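You operate a simulated robot arm through the tools that you are given. There is no shell and no other tool. Be economical: measure what you need, move in short steps, check, and stop when the job is done.

You run a simulated robot arm. Do the job below in one go: nothing can be reset, and whatever is moved stays where it is left.

TASK
Wipe the grease off the baking sheet and lay it on the cooling rack.
Fine: press the blue sponge on the soap first and put it back after. What is to be rubbed or washed off counts as gone when no trace of it is left.

Only the result counts: the job must be done as asked and must still hold three seconds after the hand-in. Knocking over, shifting, dropping, spilling or breaking anything else fails it. Flat cloth is picked up by pressing the open fingertips on it (5 to 10 N) and closing them slowly along it; thin cloth reads only 2 to 8 mm in the jaws.

THE ROBOT
A 6-joint arm with a two-finger parallel gripper, fixed in place. Base frame: the origin is at the foot of the arm, x ahead of it, y to its left, z up; the work surface is at about z = 76. Lengths are in cm, angles in degrees, forces in N, time in s.
With the tool pointing down near the work surface it reaches from about 26 to 68 cm from the base axis. Its first joint turns from -66.0 to 66.0 degrees. Payload 2.9 kg.
The TCP is the grasp point between the finger pads, 3 cm short of the fingertips. In the tool frame z runs along the fingers and y along their closing line. The gripper opens to 11 cm. The fingers are 2 cm wide and 1 cm thick; the gripper's body (4.8 by 11.2 cm) begins 5.5 cm behind the TCP.
Orientation is that of the tool frame in the base frame, as [roll, pitch, yaw] about the fixed x, y, z axes, in that order (R = Rz(yaw) Ry(pitch) Rx(roll)). With the fingers straight down and closing along the base's y, the tool's x points along the base's -x, its y along +y and its z along -z.

THE INTERFACE
- The arm moves only by the tool play_rows. Its argument "deltas" is a list of rows, each a list of 7 numbers: the shift along the base's x, y, z in cm, then the turn, a rotation vector about the base's x, y, z in degrees, then the closure in counts, from 0 (fully open) to 255 (shut). In form: [[tx, ty, tz, ax, ay, az, claw], ...]. A call has 1 to 20 rows; each row shifts and turns the commanded pose from where the row before left it. Each row takes 0.2 s and may step no farther than 5 cm and 8.6 degrees from the row before; otherwise, or with a gripper value out of range, the whole call is refused. Where a pose cannot be reached the arm comes as near as it can. A force on the tool above 40 N (or 10 N above the force at the start of the call, whichever is more), or a blocked arm, ends the call early, and 0.2 s more pass. Each finger travels about 10.8 cm/s and halts on what it meets, pressing with about 45 N; the grip force reading is that of the motor and also rises with nothing between the fingers. The clock runs only during rows and for 0.2 s after the last one: add rows that do not move to give the fingers time. The reply holds the time, the measured pose of the TCP, the force on the tool along the base axes, the opening and the grip force, in the units named above and with some noise, with the torque about the TCP (base axes, N m) and any sound that the robot's microphone picked up.
- Cameras (640 x 400 px; columns grow to the right, rows downward): "scene" is fixed at [5, 41.87, 137.8]; the picture's right is [-0.94, -0.34, 0.00], its down [-0.21, 0.59, -0.78] and it looks along [0.27, -0.73, -0.63] (base axes); focal length 340 px, centre (320, 200). "wrist" rides on the gripper at [7.2, 1.7, -10.3] in the tool frame; the picture's right is [-0.23, 0.97, 0.00], its down [-0.76, -0.18, -0.62] and it looks along [-0.61, -0.14, 0.78] (tool axes); focal length 222 px, centre (320, 200). There is no depth. A picture from a camera that has moved, and an enlarged one, comes with that camera's place and axes in the base frame and with its lens.
- get_image(camera): a new picture of that camera. The clock stands still meanwhile.
- inspect(camera, box): a new picture of the part [left, top, right, bottom] of that camera's present view, enlarged. The clock stands still meanwhile.
- close_job(): hands the job in; it is judged then, once.

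Go step by step. Nothing tells you positions but the pictures and the camera data: compare them with the known pose of the tool, close in by small moves and look again before you grip or let go. The budget is 120 turns and 76 pictures, counting those below and the enlarged ones. Unless the task says otherwise, let go and move clear before handing in, and close with one line.

The tools are called after "Emit:" as a command line: name --pt "numbers of a row" for each row, then --argument value for the rest, lists and objects as JSON in quotes. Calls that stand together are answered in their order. play_rows: Moves the arm, as the interface text tells. Its arguments: {"type":"object","properties":{"deltas":{"type":"array","items":{"type":"array","items":{"type":"number"}}}},"required":["deltas"]} The other tools are called the same way: get_image (camera) takes a picture; inspect (camera, box) takes an enlarged picture of a part of a camera's view; close_job () hands the job in.

At the start:

```text
t: 0.0
tcp_pos: [39.55, -0.85, 104.48]
tcp_rot: [180.0, 0.1, -180.0]
ft_force: [-0.3, -0.3, -0.2]
ft_torque: [-0.01, 0.03, 0.01]
finger_gap: 11.01
finger_force: 0.0
```

scene: 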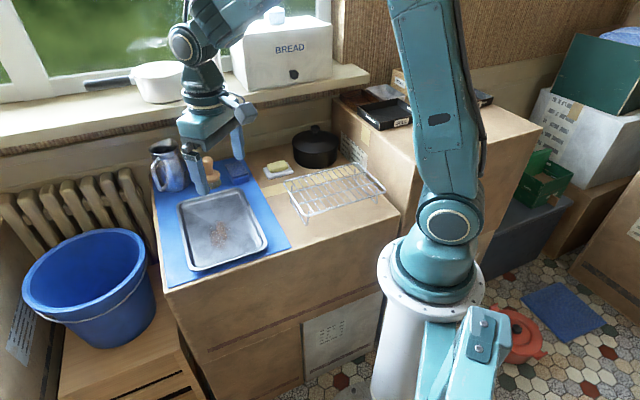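
wrist: 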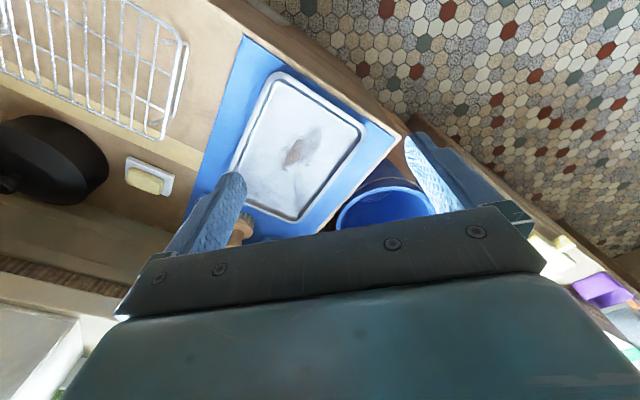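

I see a baking sheet on a blue mat, a cooling rack, soap, a pot, a jug, a brush and a blue sponge. I'll look closer.

Emit:
inspect --camera "scene" --box '[140, 110, 400, 280]'

Emit:
inspect --camera "scene" --box '[180, 140, 300, 215]'

```text
2.35 times, centred on (270, 195) of scene
camera zoom: at [5.0, 41.87, 137.8], right [-0.94, -0.34, 0.0], down [-0.21, 0.59, -0.78], along [0.27, -0.73, -0.63], focal length 800 px, centre (438, 212)
```

zoom: 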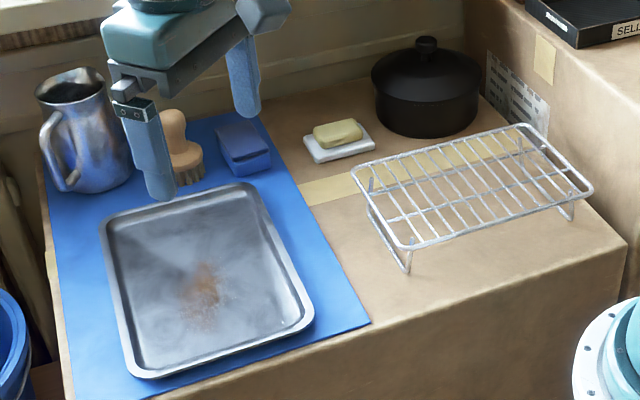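

```text
5.33 times, centred on (240, 178) of scene
camera zoom: at [5.0, 41.87, 137.8], right [-0.94, -0.34, 0.0], down [-0.21, 0.59, -0.78], along [0.27, -0.73, -0.63], focal length 1814 px, centre (747, 320)
```

zoom: 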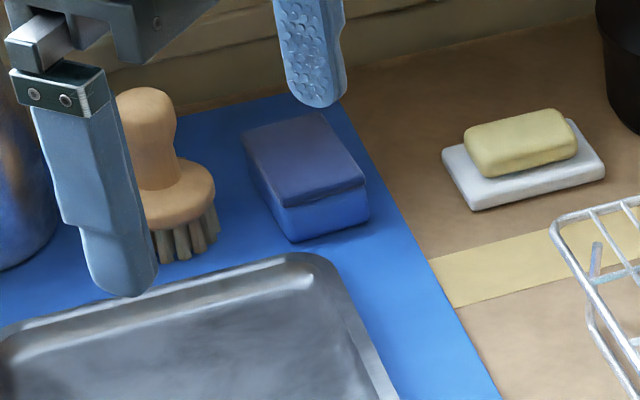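

The sponge sits near (59.7, -31.8), about 41° off axis, with the brush close beside it. I'll move above it with a half-open jaw and look.

Emit:
play_rows --pt "1.9 -3.0 -1 0 0 -4.1 90" --pt "1.9 -3.0 -1 0 0 -4.1 90" --pt "1.9 -3.0 -1 0 0 -4.1 90" --pt "1.9 -3.0 -1 0 0 -4.1 90" --pt "1.9 -3.0 -1 0 0 -4.1 90" --pt "1.9 -3.0 -1 0 0 -4.1 90" --pt "1.9 -3.0 -1 0 0 -4.1 90" --pt "1.9 -3.0 -1 0 0 -4.1 90" --pt "1.9 -3.0 -1 0 0 -4.1 90" --pt "1.9 -3.0 -1 0 0 -4.1 90" --pt "0 0 0 0 0 0 90"

Emit:
get_image --camera "wrist"

Emit:
get_image --camera "scene"

```text
t: 2.4
tcp_pos: [58.56, -31.06, 94.39]
tcp_rot: [180.0, -0.1, 138.9]
ft_force: [0.0, 0.7, -0.1]
ft_torque: [0.0, 0.0, 0.02]
finger_gap: 7.15
finger_force: 0.1
```

```text
71 pictures are left
camera wrist: at [54.37, -24.7, 104.93], right [0.81, 0.58, 0.0], down [0.46, -0.63, 0.62], along [0.36, -0.51, -0.78], focal length 222 px, centre (320, 200)
```

wrist: 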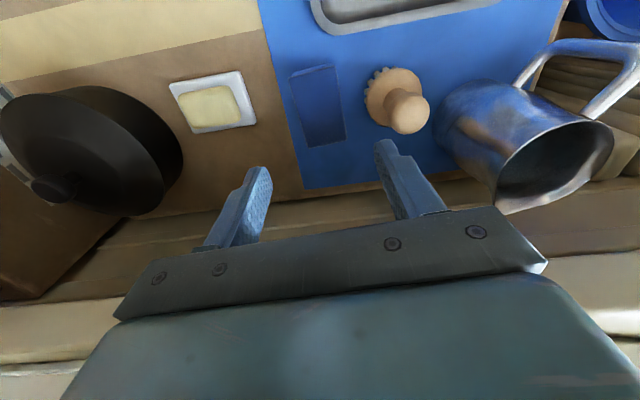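

```text
70 pictures are left
```

scene: 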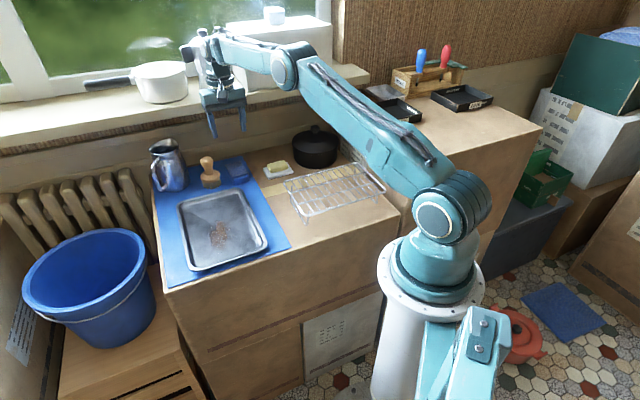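

Emit:
inspect --camera "wrist" --box '[250, 40, 450, 165]'

```text
3.20 times, centred on (350, 102) of wrist
camera zoom: at [54.37, -24.7, 104.93], right [0.81, 0.58, 0.0], down [0.46, -0.63, 0.62], along [0.36, -0.51, -0.78], focal length 711 px, centre (224, 512)
```

zoom: 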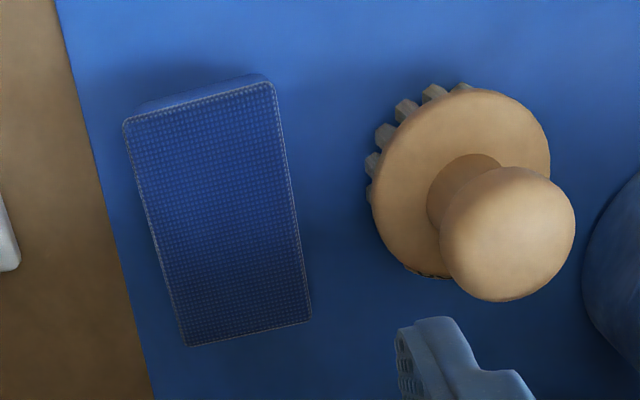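

Sponge centre refined to (58.9, -31.3). I'll narrow the jaw and descend to just above it.

Emit:
play_rows --pt "0.34 -0.24 -2 0 0 -0.5 107" --pt "0 0 -3 0 0 0 107" --pt "0 0 -3 0 0 0 107" --pt "0 0 -2.4 0 0 0 107" --pt "0 0 0 0 0 0 107"

Emit:
get_image --camera "wrist"

Emit:
inspect --camera "scene" --box '[180, 120, 300, 195]'

```text
t: 2.8
tcp_pos: [58.95, -30.76, 93.19]
tcp_rot: [-180.0, -0.2, 138.5]
ft_force: [-20.3, 13.4, 5.4]
ft_torque: [-1.12, -1.47, -0.54]
finger_gap: 6.35
finger_force: 0.0
stopped in row 2: the force on the tool passed its limit at 63 N (the readings are from after the stop); the commanded pose is now the measured one
```

```text
68 pictures are left
camera wrist: at [54.72, -24.58, 103.7], right [0.82, 0.58, 0.0], down [0.45, -0.64, 0.62], along [0.36, -0.51, -0.78], focal length 222 px, centre (320, 200)
```

wrist: 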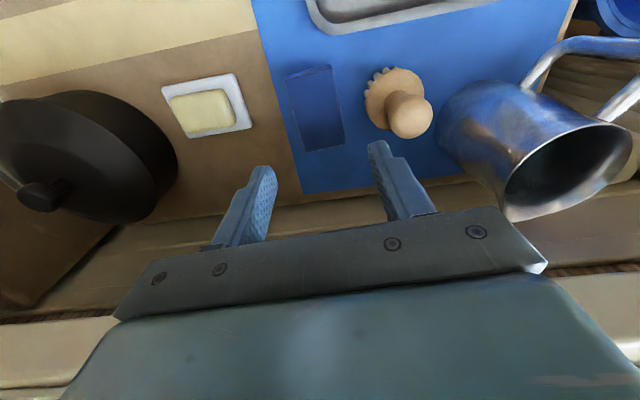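

```text
5.33 times, centred on (240, 158) of scene
camera zoom: at [4.94, 41.91, 137.79], right [-0.94, -0.34, 0.0], down [-0.21, 0.59, -0.78], along [0.27, -0.73, -0.63], focal length 1814 px, centre (747, 427)
```

zoom: 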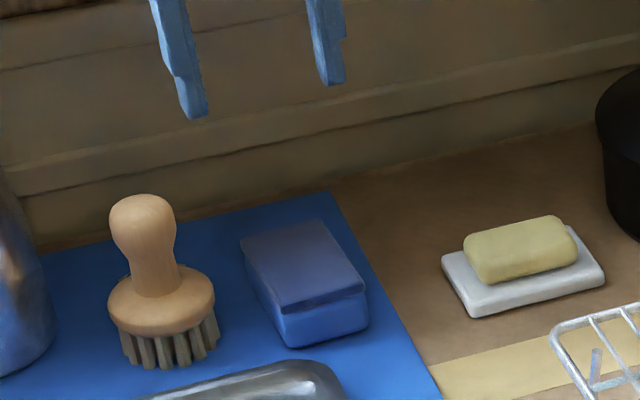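

Something on the gripper touched, probably the sill edge behind. I'll back away and look at it.

Emit:
play_rows --pt "-2.2 2.0 1.0 0 0 0 107" --pt "0 0 0 0 0 0 107"

Emit:
inspect --camera "scene" --box '[130, 30, 330, 155]'

```text
t: 3.4
tcp_pos: [56.65, -28.78, 94.16]
tcp_rot: [180.0, -0.1, 138.5]
ft_force: [-0.2, 0.0, -0.7]
ft_torque: [0.05, -0.03, -0.02]
finger_gap: 6.38
finger_force: 0.1
```

```text
3.20 times, centred on (230, 92) of scene
camera zoom: at [5.0, 41.87, 137.8], right [-0.94, -0.34, 0.0], down [-0.21, 0.59, -0.78], along [0.27, -0.73, -0.63], focal length 1088 px, centre (608, 544)
```

zoom: 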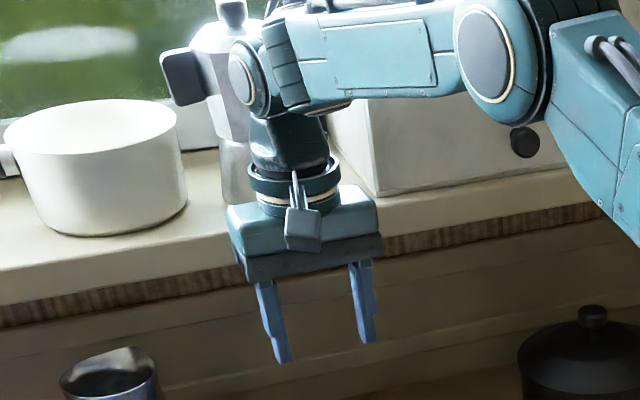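

The gripper's body met the window sill, with a moka pot standing on it. I'll tilt the tool 20° away from the wall and grip the sponge nearer its front end.

Emit:
play_rows --pt "0 0 0 -4.4 -5.0 0 107" --pt "0 0 0 -4.4 -5.0 0 107" --pt "0 0 0 -4.4 -5.0 0 107" --pt "0.15 -0.67 -3 0 0 0 107" --pt "0 0 -3 0 0 0 107" --pt "0 0 -3 0 0 0 107" --pt "0 0 0 0 0 0 107"

Emit:
get_image --camera "wrist"

Emit:
inspect --camera "scene" --box '[170, 80, 330, 180]'

```text
t: 5.0
tcp_pos: [56.89, -29.86, 85.02]
tcp_rot: [179.9, 20.1, 138.5]
ft_force: [0.1, -0.5, -0.1]
ft_torque: [0.0, 0.0, -0.01]
finger_gap: 6.37
finger_force: 0.1
```

```text
65 pictures are left
camera wrist: at [50.48, -21.5, 92.44], right [0.81, 0.59, 0.08], down [0.26, -0.47, 0.85], along [0.53, -0.66, -0.53], focal length 222 px, centre (320, 200)
```

wrist: 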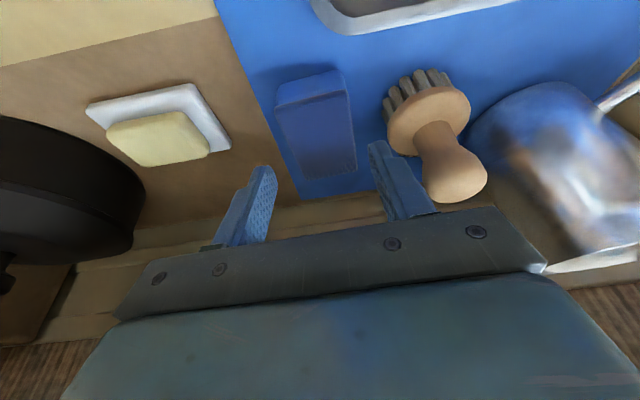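

```text
4.00 times, centred on (250, 130) of scene
camera zoom: at [5.01, 41.87, 137.8], right [-0.94, -0.34, 0.0], down [-0.21, 0.59, -0.78], along [0.27, -0.73, -0.63], focal length 1360 px, centre (600, 480)
```

zoom: 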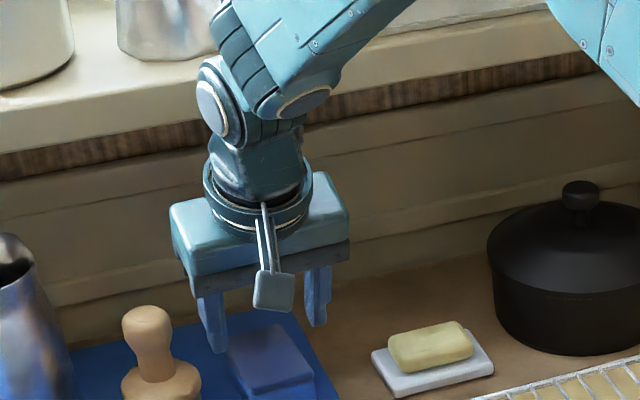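

Aligned within a few mm. I'll descend and close on the sponge.

Emit:
play_rows --pt "0.2 0.2 -1.5 0 0 0 107" --pt "0 0 -1.5 0 0 0 107" --pt "0 0 -1.5 0 0 0 107" --pt "0 0 0 0 0 0 107"

Emit:
get_image --camera "wrist"

```text
t: 6.0
tcp_pos: [57.14, -29.36, 80.58]
tcp_rot: [179.9, 19.9, 138.6]
ft_force: [-0.2, 0.4, 0.0]
ft_torque: [-0.01, 0.0, 0.03]
finger_gap: 6.34
finger_force: 0.1
```

```text
63 pictures are left
camera wrist: at [50.58, -21.12, 87.88], right [0.81, 0.59, 0.08], down [0.26, -0.47, 0.85], along [0.53, -0.66, -0.53], focal length 222 px, centre (320, 200)
```

wrist: 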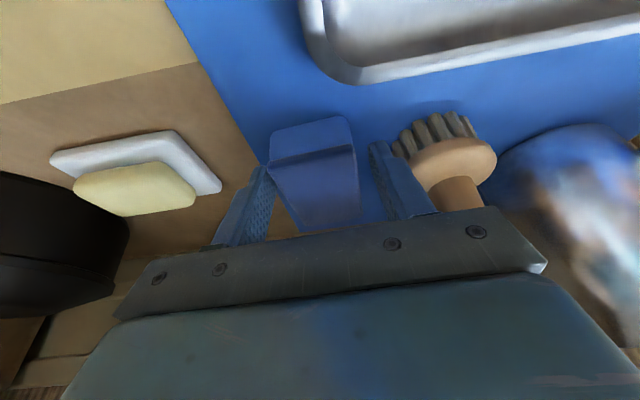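

Emit:
play_rows --pt "0 0 0 0 0 0 125" --pt "0 0 0 0 0 0 145" --pt "0 0 0 0 0 0 165" --pt "0 0 0 0 0 0 165" --pt "0 0 0 0 0 0 165"

```text
t: 7.2
tcp_pos: [57.07, -29.49, 80.41]
tcp_rot: [179.9, 20.0, 138.6]
ft_force: [0.1, -0.4, -0.2]
ft_torque: [0.0, 0.02, -0.01]
finger_gap: 4.82
finger_force: 45.1
```

Sponge held (4.8 cm). I'll lift it and carry it over the soap.

Emit:
play_rows --pt "0 0 1.5 0 0 0 165" --pt "-0.5 0.4 2.5 0 0 0 165" --pt "-0.5 0.4 2.5 0 0 0 165" --pt "0 0 1.0 0 0 0 165" --pt "-2 -1.4 0 0 0 0 165" --pt "-2 -1.5 0 0 0 0 165" --pt "-2 -1.5 0 0 0 0 165" --pt "-2 -1.5 0 0 0 0 165" --pt "-1.4 -1.2 0 0 0 0 165" --pt "0 0 0 0 0 0 165"

Emit:
get_image --camera "wrist"

Emit:
inspect --camera "scene" --box '[200, 100, 360, 200]'

```text
t: 9.4
tcp_pos: [46.65, -35.76, 88.01]
tcp_rot: [179.8, 20.0, 138.4]
ft_force: [-0.1, -0.6, 0.4]
ft_torque: [0.0, -0.03, -0.01]
finger_gap: 4.84
finger_force: 45.4
```

```text
62 pictures are left
camera wrist: at [40.21, -27.4, 95.44], right [0.81, 0.59, 0.08], down [0.26, -0.47, 0.85], along [0.53, -0.66, -0.53], focal length 222 px, centre (320, 200)
```

wrist: 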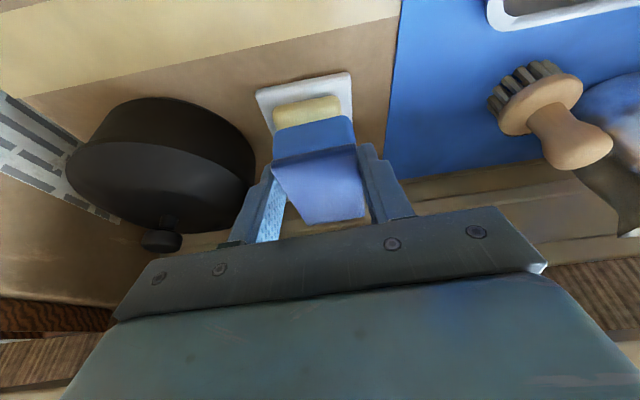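

```text
4.00 times, centred on (280, 150) of scene
camera zoom: at [5.01, 41.87, 137.8], right [-0.94, -0.34, 0.0], down [-0.21, 0.59, -0.78], along [0.27, -0.73, -0.63], focal length 1360 px, centre (480, 400)
```

zoom: 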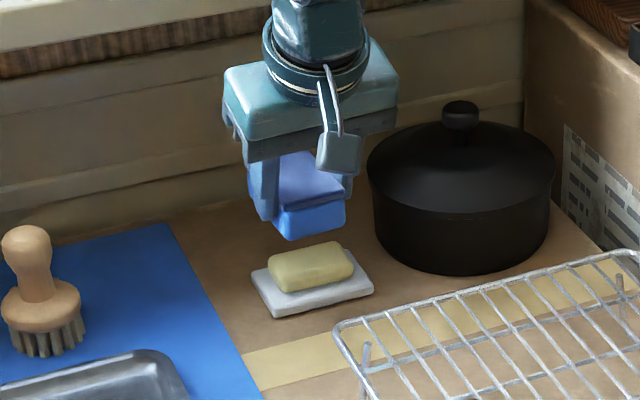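

Sponge is centred over the soap. Now descending to press.

Emit:
play_rows --pt "0 0 -1.5 0 0 0 165" --pt "0 0 -1.5 0 0 0 165" --pt "0 0 -0.8 0 0 0 165" --pt "0 0 0 0 0 0 165"

Emit:
play_rows --pt "0 0 -0.3 0 0 0 165" --pt "0 0 -0.3 0 0 0 165" --pt "0 0 0 0 0 0 165"

Emit:
inspect --camera "scene" --box '[200, 100, 360, 200]'

```text
t: 10.4
tcp_pos: [46.66, -35.83, 84.32]
tcp_rot: [179.9, 20.0, 138.6]
ft_force: [0.3, -0.4, 0.1]
ft_torque: [-0.02, 0.02, 0.02]
finger_gap: 4.83
finger_force: 45.1
```

```text
t: 11.2
tcp_pos: [46.82, -35.77, 83.69]
tcp_rot: [179.8, 20.1, 138.5]
ft_force: [0.9, -0.2, -0.5]
ft_torque: [0.04, -0.03, 0.0]
finger_gap: 4.83
finger_force: 45.3
```

```text
4.00 times, centred on (280, 150) of scene
camera zoom: at [5.01, 41.87, 137.8], right [-0.94, -0.34, 0.0], down [-0.21, 0.59, -0.78], along [0.27, -0.73, -0.63], focal length 1360 px, centre (480, 400)
```

zoom: 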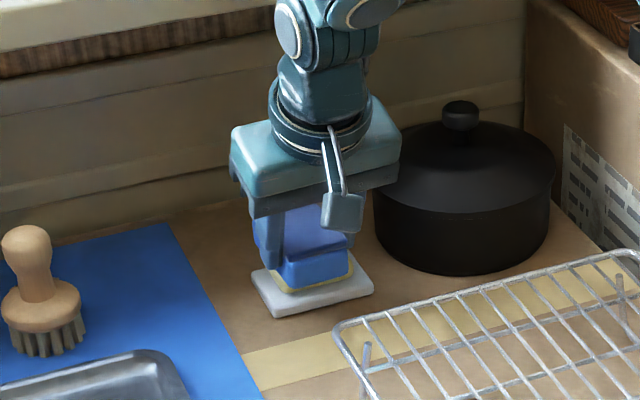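

Emit:
play_rows --pt "0 0 -0.2 0 0 0 165" --pt "0 0 -0.2 0 0 0 165" --pt "0 0 0 0 0 0 165"

```text
t: 12.0
tcp_pos: [46.77, -35.74, 83.28]
tcp_rot: [-180.0, 20.0, 138.5]
ft_force: [0.1, -0.3, -0.3]
ft_torque: [0.01, 0.0, -0.01]
finger_gap: 4.85
finger_force: 45.1
```

Still no contact; I'll go on in small steps.

Emit:
play_rows --pt "0 0 -0.2 0 0 0 165" --pt "0 0 -0.2 0 0 0 165" --pt "0 0 0 0 0 0 165"

```text
t: 12.8
tcp_pos: [46.87, -35.85, 83.22]
tcp_rot: [179.9, 20.2, 138.6]
ft_force: [-5.6, 4.5, 22.7]
ft_torque: [-0.25, 0.11, -0.06]
finger_gap: 4.82
finger_force: 45.3
```

Pressed on the soap with about 23 N. I'll lift and go over the baking sheet.

Emit:
play_rows --pt "0 0 0 0 0 0 165" --pt "0 0 1.5 0 0 0 165" --pt "0 0 3 0 0 0 165" --pt "0 0 3 0 0 0 165" --pt "0.2 4.2 0 0 0 0 165" --pt "0.2 4.2 0 0 0 0 165" --pt "0.2 4.2 0 0 0 0 165" --pt "0.2 4.2 0 0 0 0 165" --pt "0.2 4.2 0 0 0 0 165" --pt "0.2 4.2 0 0 0 0 165" --pt "0 0 0 0 0 0 165"

Emit:
inspect --camera "scene" --box '[160, 140, 320, 280]'

Emit:
get_image --camera "wrist"

```text
t: 15.2
tcp_pos: [47.88, -10.65, 90.43]
tcp_rot: [180.0, 20.1, 138.5]
ft_force: [-0.8, -0.6, 0.1]
ft_torque: [0.04, -0.01, 0.03]
finger_gap: 4.84
finger_force: 45.1
```

```text
2.86 times, centred on (240, 210) of scene
camera zoom: at [5.0, 41.87, 137.8], right [-0.94, -0.34, 0.0], down [-0.21, 0.59, -0.78], along [0.27, -0.73, -0.63], focal length 972 px, centre (549, 171)
```

zoom: 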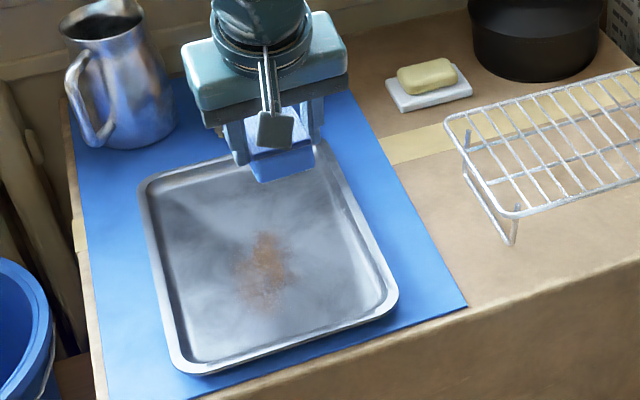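

```text
58 pictures are left
camera wrist: at [41.41, -2.29, 97.86], right [0.81, 0.59, 0.08], down [0.26, -0.47, 0.85], along [0.53, -0.66, -0.53], focal length 222 px, centre (320, 200)
```

wrist: 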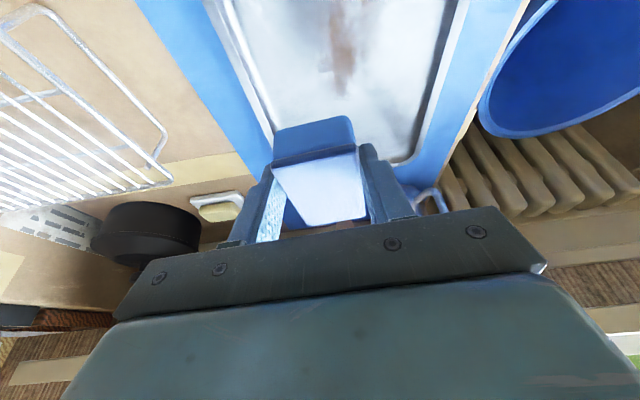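

Grease spans roughly (46–53, -12 to -3). I'll lower the sponge onto it and measure the contact.

Emit:
play_rows --pt "1.9 2.0 -2 0 0 0 165" --pt "0 0 -3 0 0 0 165" --pt "0 0 -3 0 0 0 165" --pt "0 0 -0.8 0 0 0 165" --pt "0 0 0 0 0 0 165"

Emit:
play_rows --pt "0 0 -0.25 0 0 0 165" --pt "0 0 -0.25 0 0 0 165" --pt "0 0 0 0 0 0 165"

```text
t: 16.4
tcp_pos: [49.99, -8.54, 81.82]
tcp_rot: [179.9, 20.0, 138.6]
ft_force: [-0.1, -0.4, -0.3]
ft_torque: [-0.02, -0.01, -0.02]
finger_gap: 4.82
finger_force: 45.1
```

```text
t: 17.2
tcp_pos: [49.83, -8.55, 81.15]
tcp_rot: [179.9, 19.9, 138.5]
ft_force: [-0.2, -0.4, 0.9]
ft_torque: [0.01, 0.02, -0.01]
finger_gap: 4.83
finger_force: 45.1
```

Emit:
play_rows --pt "0 0 -0.15 0 0 0 165" --pt "0 0 -0.15 0 0 0 165" --pt "0 0 0 0 0 0 165"

```text
t: 18.0
tcp_pos: [49.79, -8.52, 80.95]
tcp_rot: [179.8, 19.9, 138.5]
ft_force: [-0.6, 0.2, 5.3]
ft_torque: [-0.08, 0.14, 0.0]
finger_gap: 4.84
finger_force: 45.0
```

Light contact at 5 N. First stroke along the sheet.

Emit:
play_rows --pt "-0.75 0.66 -0.05 0 0 0 165" --pt "-0.75 0.66 0 0 0 0 165" --pt "-0.75 0.66 0 0 0 0 165" --pt "-0.75 0.66 0 0 0 0 165" --pt "-0.75 0.66 0 0 0 0 165" --pt "-0.75 0.66 0 0 0 0 165" --pt "0 0 0 0 0 0 165"

Emit:
inspect --camera "scene" --box '[160, 140, 320, 280]'

```text
t: 19.6
tcp_pos: [45.52, -4.48, 80.82]
tcp_rot: [179.7, 20.1, 138.5]
ft_force: [6.4, -5.8, 27.3]
ft_torque: [-0.34, 0.16, 0.05]
finger_gap: 4.82
finger_force: 44.8
```

```text
2.86 times, centred on (240, 210) of scene
camera zoom: at [4.98, 41.86, 137.8], right [-0.94, -0.34, 0.0], down [-0.21, 0.59, -0.78], along [0.27, -0.73, -0.63], focal length 972 px, centre (549, 171)
```

zoom: 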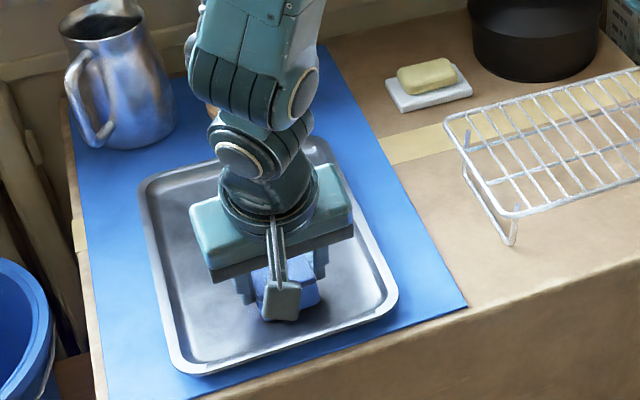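

Tray stays put. I'll lighten a bit and go on with strokes across the whole patch.

Emit:
play_rows --pt "0 0 0.08 0 0 0 165" --pt "1 -0.88 0 0 0 0 165" --pt "1 -0.88 0 0 0 0 165" --pt "1 -0.88 0 0 0 0 165" --pt "1 -0.88 0 0 0 0 165" --pt "0.5 -0.44 0 0 0 0 165" --pt "0.9 1.0 0 0 0 0 165" --pt "0.9 1.0 0 0 0 0 165" --pt "-1 0.88 0 0 0 0 165" --pt "-1 0.88 0 0 0 0 165" --pt "-1 0.88 0 0 0 0 165" --pt "-1 0.88 0 0 0 0 165" --pt "-0.5 0.44 0 0 0 0 165" --pt "1 -0.88 0 0 0 0 165" --pt "1 -0.88 0 0 0 0 165" --pt "1 -0.88 0 0 0 0 165" --pt "1 -0.88 0 0 0 0 165" --pt "0.5 -0.44 0 0 0 0 165" --pt "0 0 0 0 0 0 165"

```text
t: 23.6
tcp_pos: [51.71, -6.49, 80.82]
tcp_rot: [179.9, 20.0, 138.5]
ft_force: [-3.2, 4.2, 12.6]
ft_torque: [0.07, 0.23, -0.03]
finger_gap: 4.81
finger_force: 44.8
```

Emit:
play_rows --pt "-0.9 -1.0 0 0 0 0 165" --pt "-1 0.88 0 0 0 0 165" --pt "-1 0.88 0 0 0 0 165" --pt "-1 0.88 0 0 0 0 165" --pt "-1 0.88 0 0 0 0 165" --pt "-0.5 0.44 0 0 0 0 165" --pt "0 0 2 0 0 0 165" --pt "0 0 3 0 0 0 165" --pt "1.5 -4 3 0 0 0 165" --pt "1.5 -4 1 0 0 0 165" --pt "1.5 -4 0 0 0 0 165" --pt "1 -3 0 0 0 0 165" --pt "0 0 0 0 0 0 165"

Emit:
inspect --camera "scene" --box '[160, 140, 320, 280]'

Emit:
get_image --camera "wrist"

```text
refused: row 9 steps farther than a row can; nothing moved
```

```text
2.86 times, centred on (240, 210) of scene
camera zoom: at [4.98, 41.87, 137.8], right [-0.94, -0.34, 0.0], down [-0.21, 0.59, -0.78], along [0.27, -0.73, -0.63], focal length 972 px, centre (549, 171)
```

zoom: 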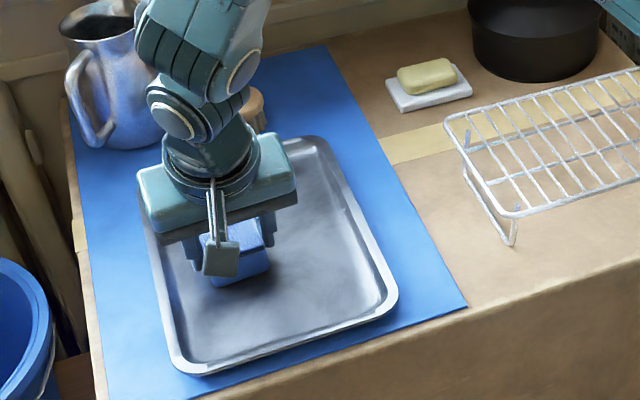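

```text
55 pictures are left
camera wrist: at [45.23, 1.81, 88.24], right [0.81, 0.59, 0.08], down [0.26, -0.47, 0.85], along [0.53, -0.66, -0.53], focal length 222 px, centre (320, 200)
```

wrist: 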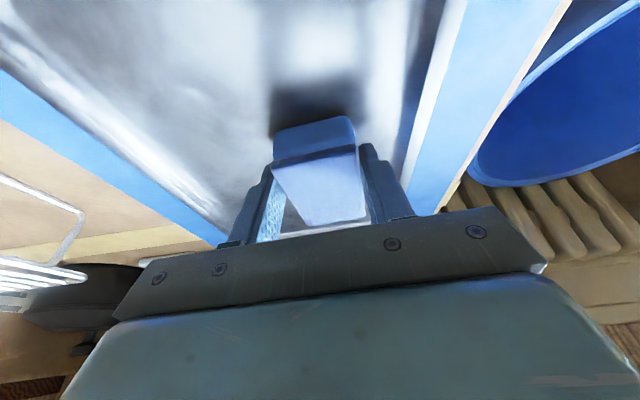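

The visible part looks clean. One more middle pass, then lift clear to check.

Emit:
play_rows --pt "-0.9 -1.0 0 0 0 0 165" --pt "-1 0.88 0 0 0 0 165" --pt "-1 0.88 0 0 0 0 165" --pt "-1 0.88 0 0 0 0 165" --pt "-1 0.88 0 0 0 0 165" --pt "-0.5 0.44 0 0 0 0 165" --pt "0 0 2 0 0 0 165" --pt "0 0 3 0 0 0 165" --pt "1.5 -3 3 0 0 0 165" --pt "1.5 -4 0 0 0 0 165" --pt "1.5 -4 0 0 0 0 165" --pt "1.5 -4 0 0 0 0 165" --pt "1 -3 0 0 0 0 165" --pt "0 0 0 0 0 0 165"

Emit:
inspect --camera "scene" --box '[165, 160, 285, 280]'

Emit:
get_image --camera "wrist"

```text
t: 26.6
tcp_pos: [53.22, -21.63, 88.76]
tcp_rot: [-180.0, 20.0, 138.5]
ft_force: [-0.5, 0.4, -0.5]
ft_torque: [-0.01, -0.04, -0.01]
finger_gap: 4.77
finger_force: 44.9
```

```text
3.33 times, centred on (225, 220) of scene
camera zoom: at [5.01, 41.86, 137.8], right [-0.94, -0.34, 0.0], down [-0.21, 0.59, -0.78], along [0.27, -0.73, -0.63], focal length 1134 px, centre (637, 133)
```

zoom: 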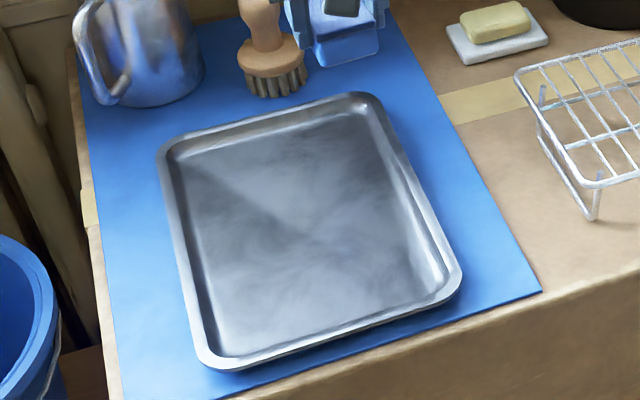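

```text
53 pictures are left
camera wrist: at [46.7, -13.17, 96.18], right [0.81, 0.59, 0.08], down [0.26, -0.47, 0.85], along [0.53, -0.66, -0.53], focal length 222 px, centre (320, 200)
```

wrist: 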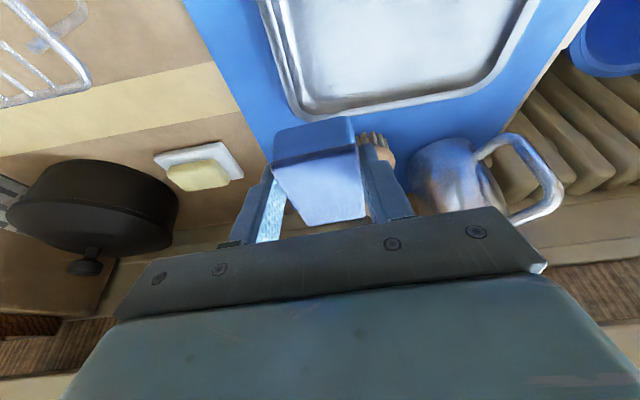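

Emit:
inspect --camera "scene" --box '[190, 200, 260, 260]'

```text
6.67 times, centred on (225, 230) of scene
camera zoom: at [5.01, 41.86, 137.8], right [-0.94, -0.34, 0.0], down [-0.21, 0.59, -0.78], along [0.27, -0.73, -0.63], focal length 2267 px, centre (953, 0)
```

zoom: 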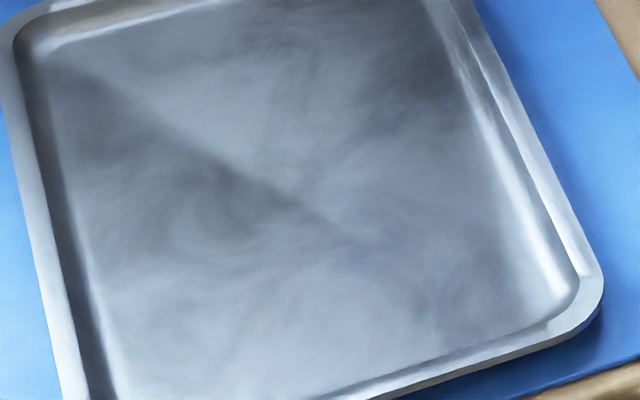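

No trace left. Now the sponge goes back to its place at TCP (57.07, -29.49).

Emit:
play_rows --pt "-2.2 -2.5 0 0 0 0 165" --pt "3.05 -2.7 0 0 0 0 165" --pt "3.0 -2.66 -1 0 0 0 165" --pt "0 0 -2 0 0 0 165" --pt "0 0 -2 0 0 0 165" --pt "0 0 -2 0 0 0 165" --pt "0 0 -0.9 0 0 0 165" --pt "0 0 0 0 0 0 165"

Emit:
get_image --camera "wrist"

```text
t: 28.4
tcp_pos: [57.02, -29.34, 80.97]
tcp_rot: [179.9, 20.0, 138.6]
ft_force: [0.3, 0.4, -0.1]
ft_torque: [-0.02, 0.02, 0.0]
finger_gap: 4.79
finger_force: 44.6
```

```text
51 pictures are left
camera wrist: at [50.64, -21.02, 88.3], right [0.81, 0.59, 0.08], down [0.26, -0.47, 0.85], along [0.53, -0.66, -0.53], focal length 222 px, centre (320, 200)
```

wrist: 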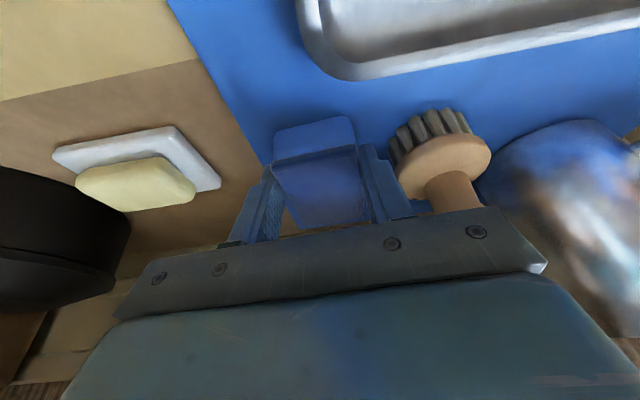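

Emit:
play_rows --pt "0 -0.1 -0.25 0 0 0 165" --pt "0 0 -0.25 0 0 0 165" --pt "0 0 0 0 0 0 165"

```text
t: 29.2
tcp_pos: [57.12, -29.5, 80.51]
tcp_rot: [179.9, 20.0, 138.5]
ft_force: [-1.7, 1.1, 6.2]
ft_torque: [0.07, 0.2, -0.02]
finger_gap: 4.82
finger_force: 44.9
```

The sponge is seated. Releasing gently and rising.

Emit:
play_rows --pt "0 0 0 0 0 0 130" --pt "0 0 0 0 0 0 107" --pt "0 0 0 0 0 0 107" --pt "0 0 1 0 0 0 107" --pt "0 0 2 0 0 0 107" --pt "0 0 3 0 0 0 107" --pt "-1.5 1.3 3 0 0 0 107" --pt "-2 2 3 0 0 0 107" --pt "0 0 0 0 0 0 107"

Emit:
get_image --camera "wrist"

Emit:
inspect --camera "scene" --box '[180, 120, 420, 270]'

```text
t: 31.2
tcp_pos: [53.44, -26.26, 92.32]
tcp_rot: [179.9, 19.9, 138.5]
ft_force: [-0.1, -0.1, 0.0]
ft_torque: [-0.01, -0.02, -0.01]
finger_gap: 6.38
finger_force: 0.1
```

```text
50 pictures are left
camera wrist: at [46.98, -17.97, 99.84], right [0.81, 0.59, 0.08], down [0.26, -0.47, 0.85], along [0.53, -0.66, -0.53], focal length 222 px, centre (320, 200)
```

wrist: 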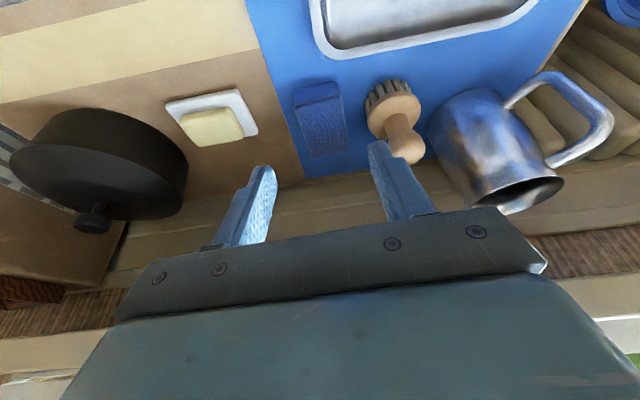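

```text
2.67 times, centred on (300, 195) of scene
camera zoom: at [5.0, 41.87, 137.8], right [-0.94, -0.34, 0.0], down [-0.21, 0.59, -0.78], along [0.27, -0.73, -0.63], focal length 907 px, centre (373, 213)
```

zoom: 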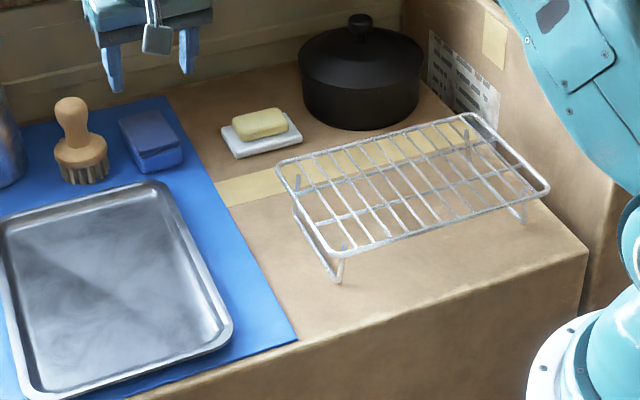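

Sponge is back and everything stands. Now the tray: its rack-side long edge midpoint is about (45.5, -15.8). I'll set the tool upright at -45°, hover there and look at the rim.

Emit:
play_rows --pt "-1.6 2.2 0 4.4 5.0 0 60" --pt "-1.6 2.1 0 4.4 5.0 0 60" --pt "-1.6 2.1 0 4.4 5.0 0 60" --pt "-1.6 2.0 0 0 0 -3.5 60" --pt "-1.5 2.0 0 0 0 0 60" --pt "0 0 0 0 0 0 60"

Emit:
get_image --camera "wrist"

Emit:
inspect --camera "scene" --box '[160, 150, 320, 280]'

```text
t: 32.6
tcp_pos: [45.75, -15.82, 92.31]
tcp_rot: [-180.0, -0.1, 135.0]
ft_force: [0.5, -0.2, 0.7]
ft_torque: [-0.03, 0.01, 0.01]
finger_gap: 8.42
finger_force: 0.1
```

```text
48 pictures are left
camera wrist: at [41.98, -9.24, 102.81], right [0.85, 0.53, 0.0], down [0.41, -0.66, 0.62], along [0.33, -0.53, -0.78], focal length 222 px, centre (320, 200)
```

wrist: 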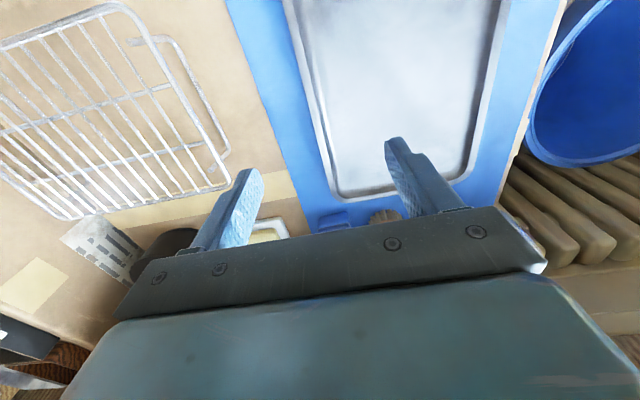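

```text
3.08 times, centred on (240, 215) of scene
camera zoom: at [5.0, 41.87, 137.8], right [-0.94, -0.34, 0.0], down [-0.21, 0.59, -0.78], along [0.27, -0.73, -0.63], focal length 1046 px, centre (566, 154)
```

zoom: 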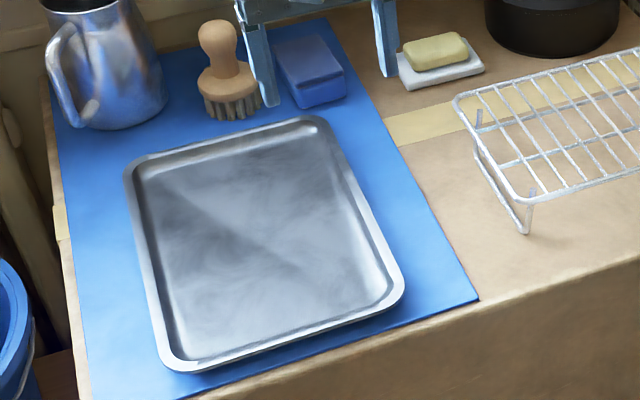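

Emit:
inspect --camera "wrist" --box '[220, 0, 560, 215]'

```text
1.86 times, centred on (390, 108) of wrist
camera zoom: at [41.98, -9.24, 102.81], right [0.85, 0.53, 0.0], down [0.41, -0.66, 0.62], along [0.33, -0.53, -0.78], focal length 413 px, centre (190, 372)
```

zoom: 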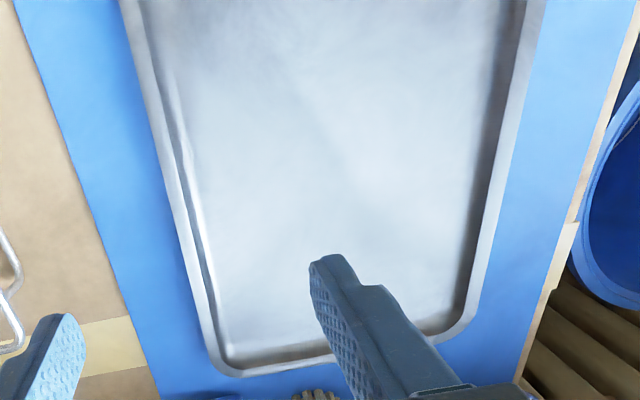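

Edge lies along u=(x+y)/√2≈20.4, centre w≈43.8. I want to see the rim's profile before choosing the grip angle.

Emit:
inspect --camera "scene" --box '[235, 225, 275, 265]'

Emit:
play_rows --pt "0.1 -0.1 -3 0 0 0 60" --pt "0 0 -3 0 0 0 60" --pt "0 0 -1.5 0 0 0 60" --pt "0 0 0 0 0 0 60"

Emit:
get_image --camera "wrist"

```text
10.00 times, centred on (255, 245) of scene
camera zoom: at [5.0, 41.87, 137.8], right [-0.94, -0.34, 0.0], down [-0.21, 0.59, -0.78], along [0.27, -0.73, -0.63], focal length 3401 px, centre (970, -250)
```

zoom: 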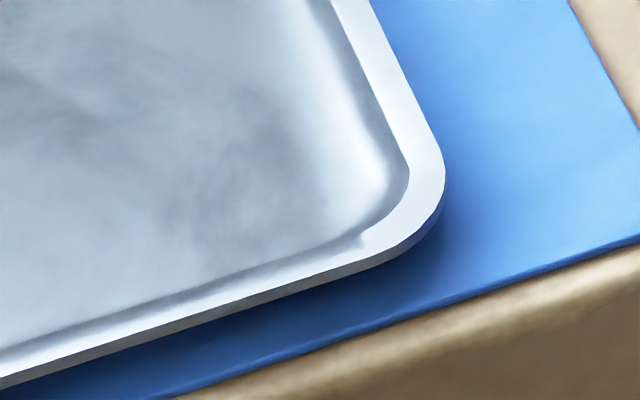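

```text
t: 33.6
tcp_pos: [45.87, -15.86, 84.95]
tcp_rot: [180.0, 0.1, 134.8]
ft_force: [0.3, 0.2, -0.2]
ft_torque: [0.03, 0.04, -0.01]
finger_gap: 8.41
finger_force: 0.1
```

```text
44 pictures are left
camera wrist: at [42.02, -9.42, 95.41], right [0.85, 0.53, 0.0], down [0.41, -0.66, 0.62], along [0.33, -0.53, -0.78], focal length 222 px, centre (320, 200)
```

wrist: 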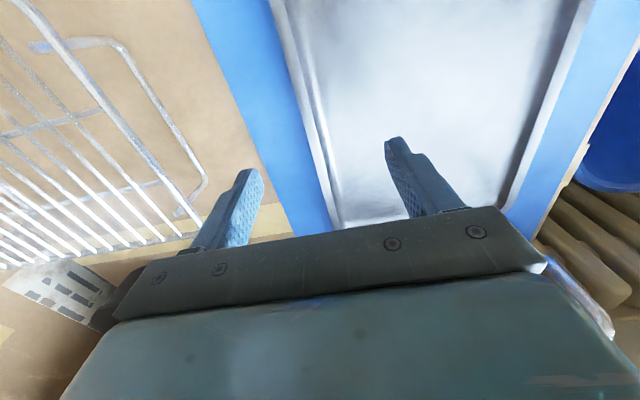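

The rim is a flat flange about 1 cm wide with a thin lip. I'll touch its top with closed fingertips to learn its height.

Emit:
play_rows --pt "-0.14 -0.14 0 0 0 0 160" --pt "0 0 0 0 0 0 255" --pt "0 0 0 0 0 0 255" --pt "0 0 -1.5 0 0 0 255" --pt "0 0 -1.0 0 0 0 255" --pt "0 0 0 0 0 0 255"

Emit:
play_rows --pt "0 0 -0.2 0 0 0 255" --pt "0 0 -0.2 0 0 0 255" --pt "0 0 0 0 0 0 255"

Emit:
play_rows --pt "0 0 -0.2 0 0 0 255" --pt "0 0 0 0 0 0 255"

```text
t: 35.0
tcp_pos: [45.64, -16.14, 82.36]
tcp_rot: [179.9, -0.1, 135.0]
ft_force: [0.1, -0.8, 0.4]
ft_torque: [0.02, 0.01, 0.02]
finger_gap: 0.0
finger_force: 38.0
```

```text
t: 35.8
tcp_pos: [45.74, -16.09, 81.95]
tcp_rot: [-179.9, 0.0, 135.0]
ft_force: [-1.2, -0.1, -0.1]
ft_torque: [0.02, -0.03, -0.01]
finger_gap: 0.01
finger_force: 38.1
```

```text
t: 36.4
tcp_pos: [45.68, -16.03, 81.7]
tcp_rot: [-180.0, -0.1, 135.0]
ft_force: [0.2, 0.4, -0.3]
ft_torque: [-0.02, 0.01, 0.03]
finger_gap: 0.0
finger_force: 37.9
```

Emit:
play_rows --pt "0 0 -0.2 0 0 0 255" --pt "0 0 0 0 0 0 255"

Emit:
play_rows --pt "0 0 -0.2 0 0 0 255" --pt "0 0 0 0 0 0 255"

Emit:
inspect --camera "wrist" --box '[240, 60, 440, 220]'

```text
t: 37.0
tcp_pos: [45.58, -16.07, 81.68]
tcp_rot: [180.0, 0.0, 135.0]
ft_force: [0.1, -0.3, -0.4]
ft_torque: [-0.01, 0.02, 0.0]
finger_gap: 0.0
finger_force: 38.0
```

```text
t: 37.6
tcp_pos: [45.49, -16.12, 81.51]
tcp_rot: [-179.9, 0.0, 134.9]
ft_force: [0.6, -0.4, 0.4]
ft_torque: [0.01, -0.03, 0.01]
finger_gap: 0.03
finger_force: 37.5
```

```text
2.50 times, centred on (340, 140) of wrist
camera zoom: at [41.8, -9.56, 91.92], right [0.85, 0.53, 0.0], down [0.41, -0.66, 0.62], along [0.33, -0.53, -0.78], focal length 555 px, centre (270, 350)
```

zoom: 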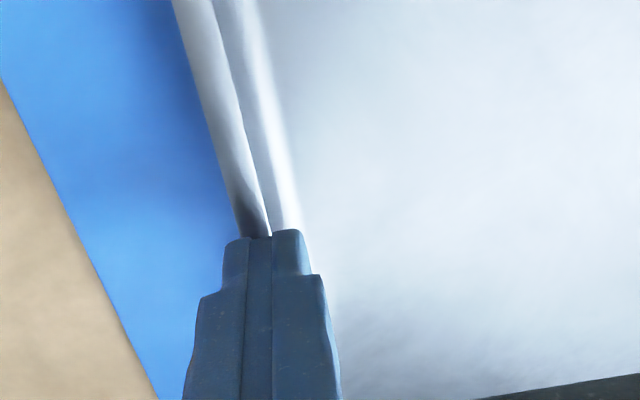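

Emit:
play_rows --pt "0 0 -0.2 0 0 0 255" --pt "0 0 0 0 0 0 255"

Emit:
play_rows --pt "0 0 -0.2 0 0 0 255" --pt "0 0 0 0 0 0 255"

Emit:
play_rows --pt "0 0 -0.2 0 0 0 255" --pt "0 0 0 0 0 0 255"

```text
t: 38.2
tcp_pos: [45.45, -16.06, 81.33]
tcp_rot: [-180.0, -0.1, 135.0]
ft_force: [-0.2, 0.4, -0.4]
ft_torque: [0.01, 0.01, 0.04]
finger_gap: 0.0
finger_force: 37.9
```

```text
t: 38.8
tcp_pos: [45.6, -16.17, 81.11]
tcp_rot: [179.9, 0.0, 135.0]
ft_force: [0.1, -0.2, -0.4]
ft_torque: [-0.02, 0.03, -0.02]
finger_gap: 0.0
finger_force: 37.6
```

```text
t: 39.4
tcp_pos: [45.5, -16.01, 80.9]
tcp_rot: [-179.9, 0.0, 135.0]
ft_force: [0.5, 0.7, 0.5]
ft_torque: [0.0, -0.02, 0.02]
finger_gap: 0.0
finger_force: 37.6
```

Emit:
play_rows --pt "0 0 -0.2 0 0 0 255" --pt "0 0 0 0 0 0 255"

Emit:
play_rows --pt "0 0 -0.2 0 0 0 255" --pt "0 0 0 0 0 0 255"

```text
t: 40.0
tcp_pos: [45.58, -15.9, 80.72]
tcp_rot: [179.9, 0.0, 135.0]
ft_force: [-3.1, -0.5, 7.6]
ft_torque: [-0.03, 0.09, -0.05]
finger_gap: 0.0
finger_force: 37.6
```

```text
t: 40.7
tcp_pos: [45.71, -16.03, 80.64]
tcp_rot: [179.9, 0.0, 135.1]
ft_force: [-1.5, 0.3, 5.5]
ft_torque: [0.02, 0.07, -0.04]
finger_gap: 0.0
finger_force: 37.8
stopped in row 2: the force on the tool passed its limit at 42 N (the readings are from after the stop); the commanded pose is now the measured one
```

Rim top is at z≈77.7, flange edge at u≈19.9. I'll rise, tilt the tool 18° (tips inward) and set a 3.2 cm gap, then check the straddle.

Emit:
play_rows --pt "0 0 2 0 0 0 255" --pt "0 0 2 0 0 0 180" --pt "-0.73 -0.73 0 4.24 -4.24 0 180" --pt "0 0 0 4.24 -4.24 0 180" --pt "0 0 0 4.24 -4.24 0 180" --pt "0 0 -1.6 0 0 0 180" --pt "0 0 0 0 0 0 180"

Emit:
inspect --camera "wrist" --box '[240, 60, 440, 220]'

```text
t: 42.3
tcp_pos: [44.98, -16.64, 82.99]
tcp_rot: [161.9, 0.0, 135.0]
ft_force: [0.8, -0.9, -0.5]
ft_torque: [-0.02, 0.02, -0.01]
finger_gap: 3.21
finger_force: 0.1
```

```text
2.50 times, centred on (340, 140) of wrist
camera zoom: at [38.88, -12.53, 93.56], right [0.82, 0.49, 0.3], down [0.28, -0.79, 0.54], along [0.51, -0.35, -0.79], focal length 555 px, centre (270, 350)
```

zoom: 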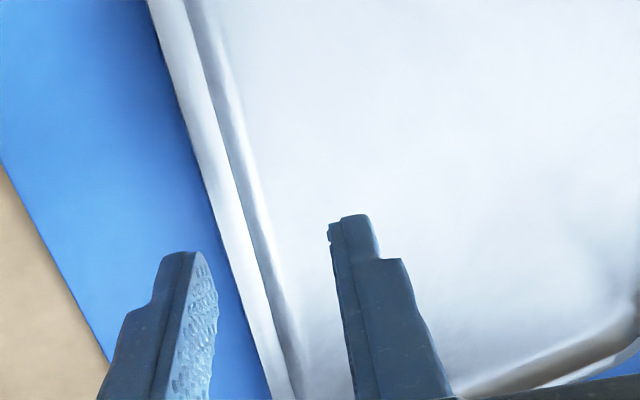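

The fingers straddle the rim well. Lowering.

Emit:
play_rows --pt "-0.05 -0.05 -1.2 0 0 0 180" --pt "0 0 -1.2 0 0 0 180" --pt "0 0 -0.5 0 0 0 180" --pt "0 0 0 0 0 0 180"

Emit:
inspect --camera "wrist" --box '[240, 60, 440, 220]'

```text
t: 43.3
tcp_pos: [44.92, -16.92, 80.05]
tcp_rot: [162.1, 0.0, 134.9]
ft_force: [0.0, 0.4, -0.4]
ft_torque: [0.01, 0.01, -0.01]
finger_gap: 3.24
finger_force: 0.0
```

```text
2.50 times, centred on (340, 140) of wrist
camera zoom: at [38.86, -12.62, 90.58], right [0.82, 0.49, 0.3], down [0.28, -0.79, 0.54], along [0.51, -0.35, -0.79], focal length 555 px, centre (270, 350)
```

zoom: 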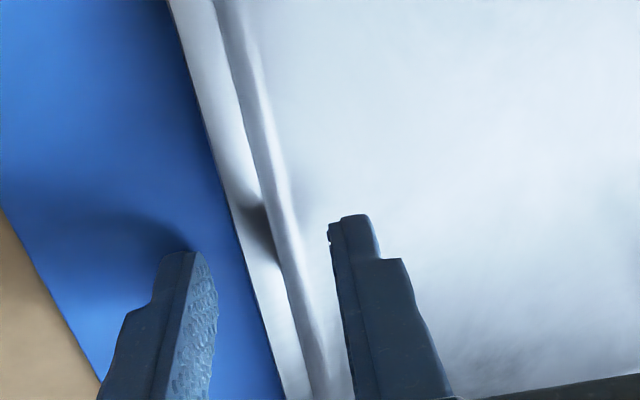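

Emit:
play_rows --pt "0 0 0 0 0 0 195" --pt "0 0 -0.2 0 0 0 205" --pt "0 0 0 0 0 0 213" --pt "0 0 0 0 0 0 222" --pt "0 0 0 0 0 0 235" --pt "0 0 0 0 0 0 255" --pt "0 0 0 0 0 0 255" --pt "0 0 0 0 0 0 255"

Emit:
inspect --camera "wrist" --box '[240, 60, 440, 220]'

Emit:
inspect --camera "scene" --box '[160, 130, 320, 280]'

```text
t: 45.1
tcp_pos: [44.88, -16.7, 79.93]
tcp_rot: [161.9, 0.2, 135.1]
ft_force: [5.2, 6.0, 7.5]
ft_torque: [0.27, -0.25, 0.12]
finger_gap: 0.24
finger_force: 42.1
```

```text
2.50 times, centred on (340, 140) of wrist
camera zoom: at [38.84, -12.58, 90.44], right [0.81, 0.49, 0.3], down [0.28, -0.79, 0.54], along [0.51, -0.35, -0.79], focal length 555 px, centre (270, 350)
```

zoom: 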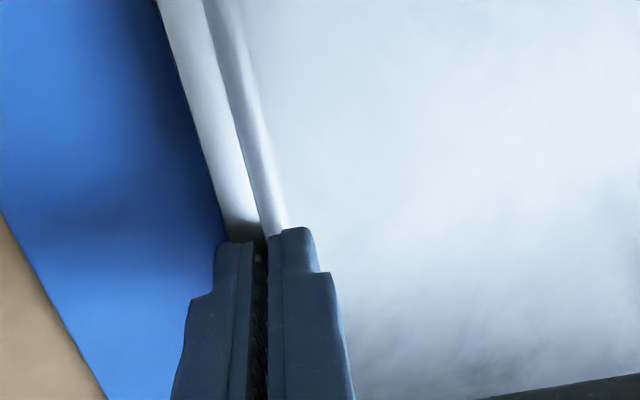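

```text
2.67 times, centred on (240, 205) of scene
camera zoom: at [5.0, 41.88, 137.8], right [-0.94, -0.34, 0.0], down [-0.21, 0.59, -0.78], along [0.27, -0.73, -0.63], focal length 907 px, centre (533, 187)
```

zoom: 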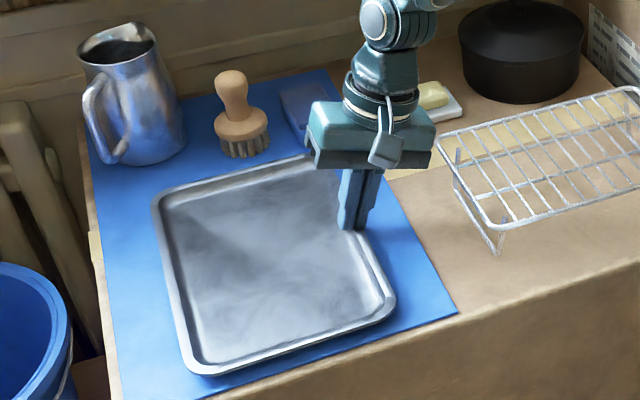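

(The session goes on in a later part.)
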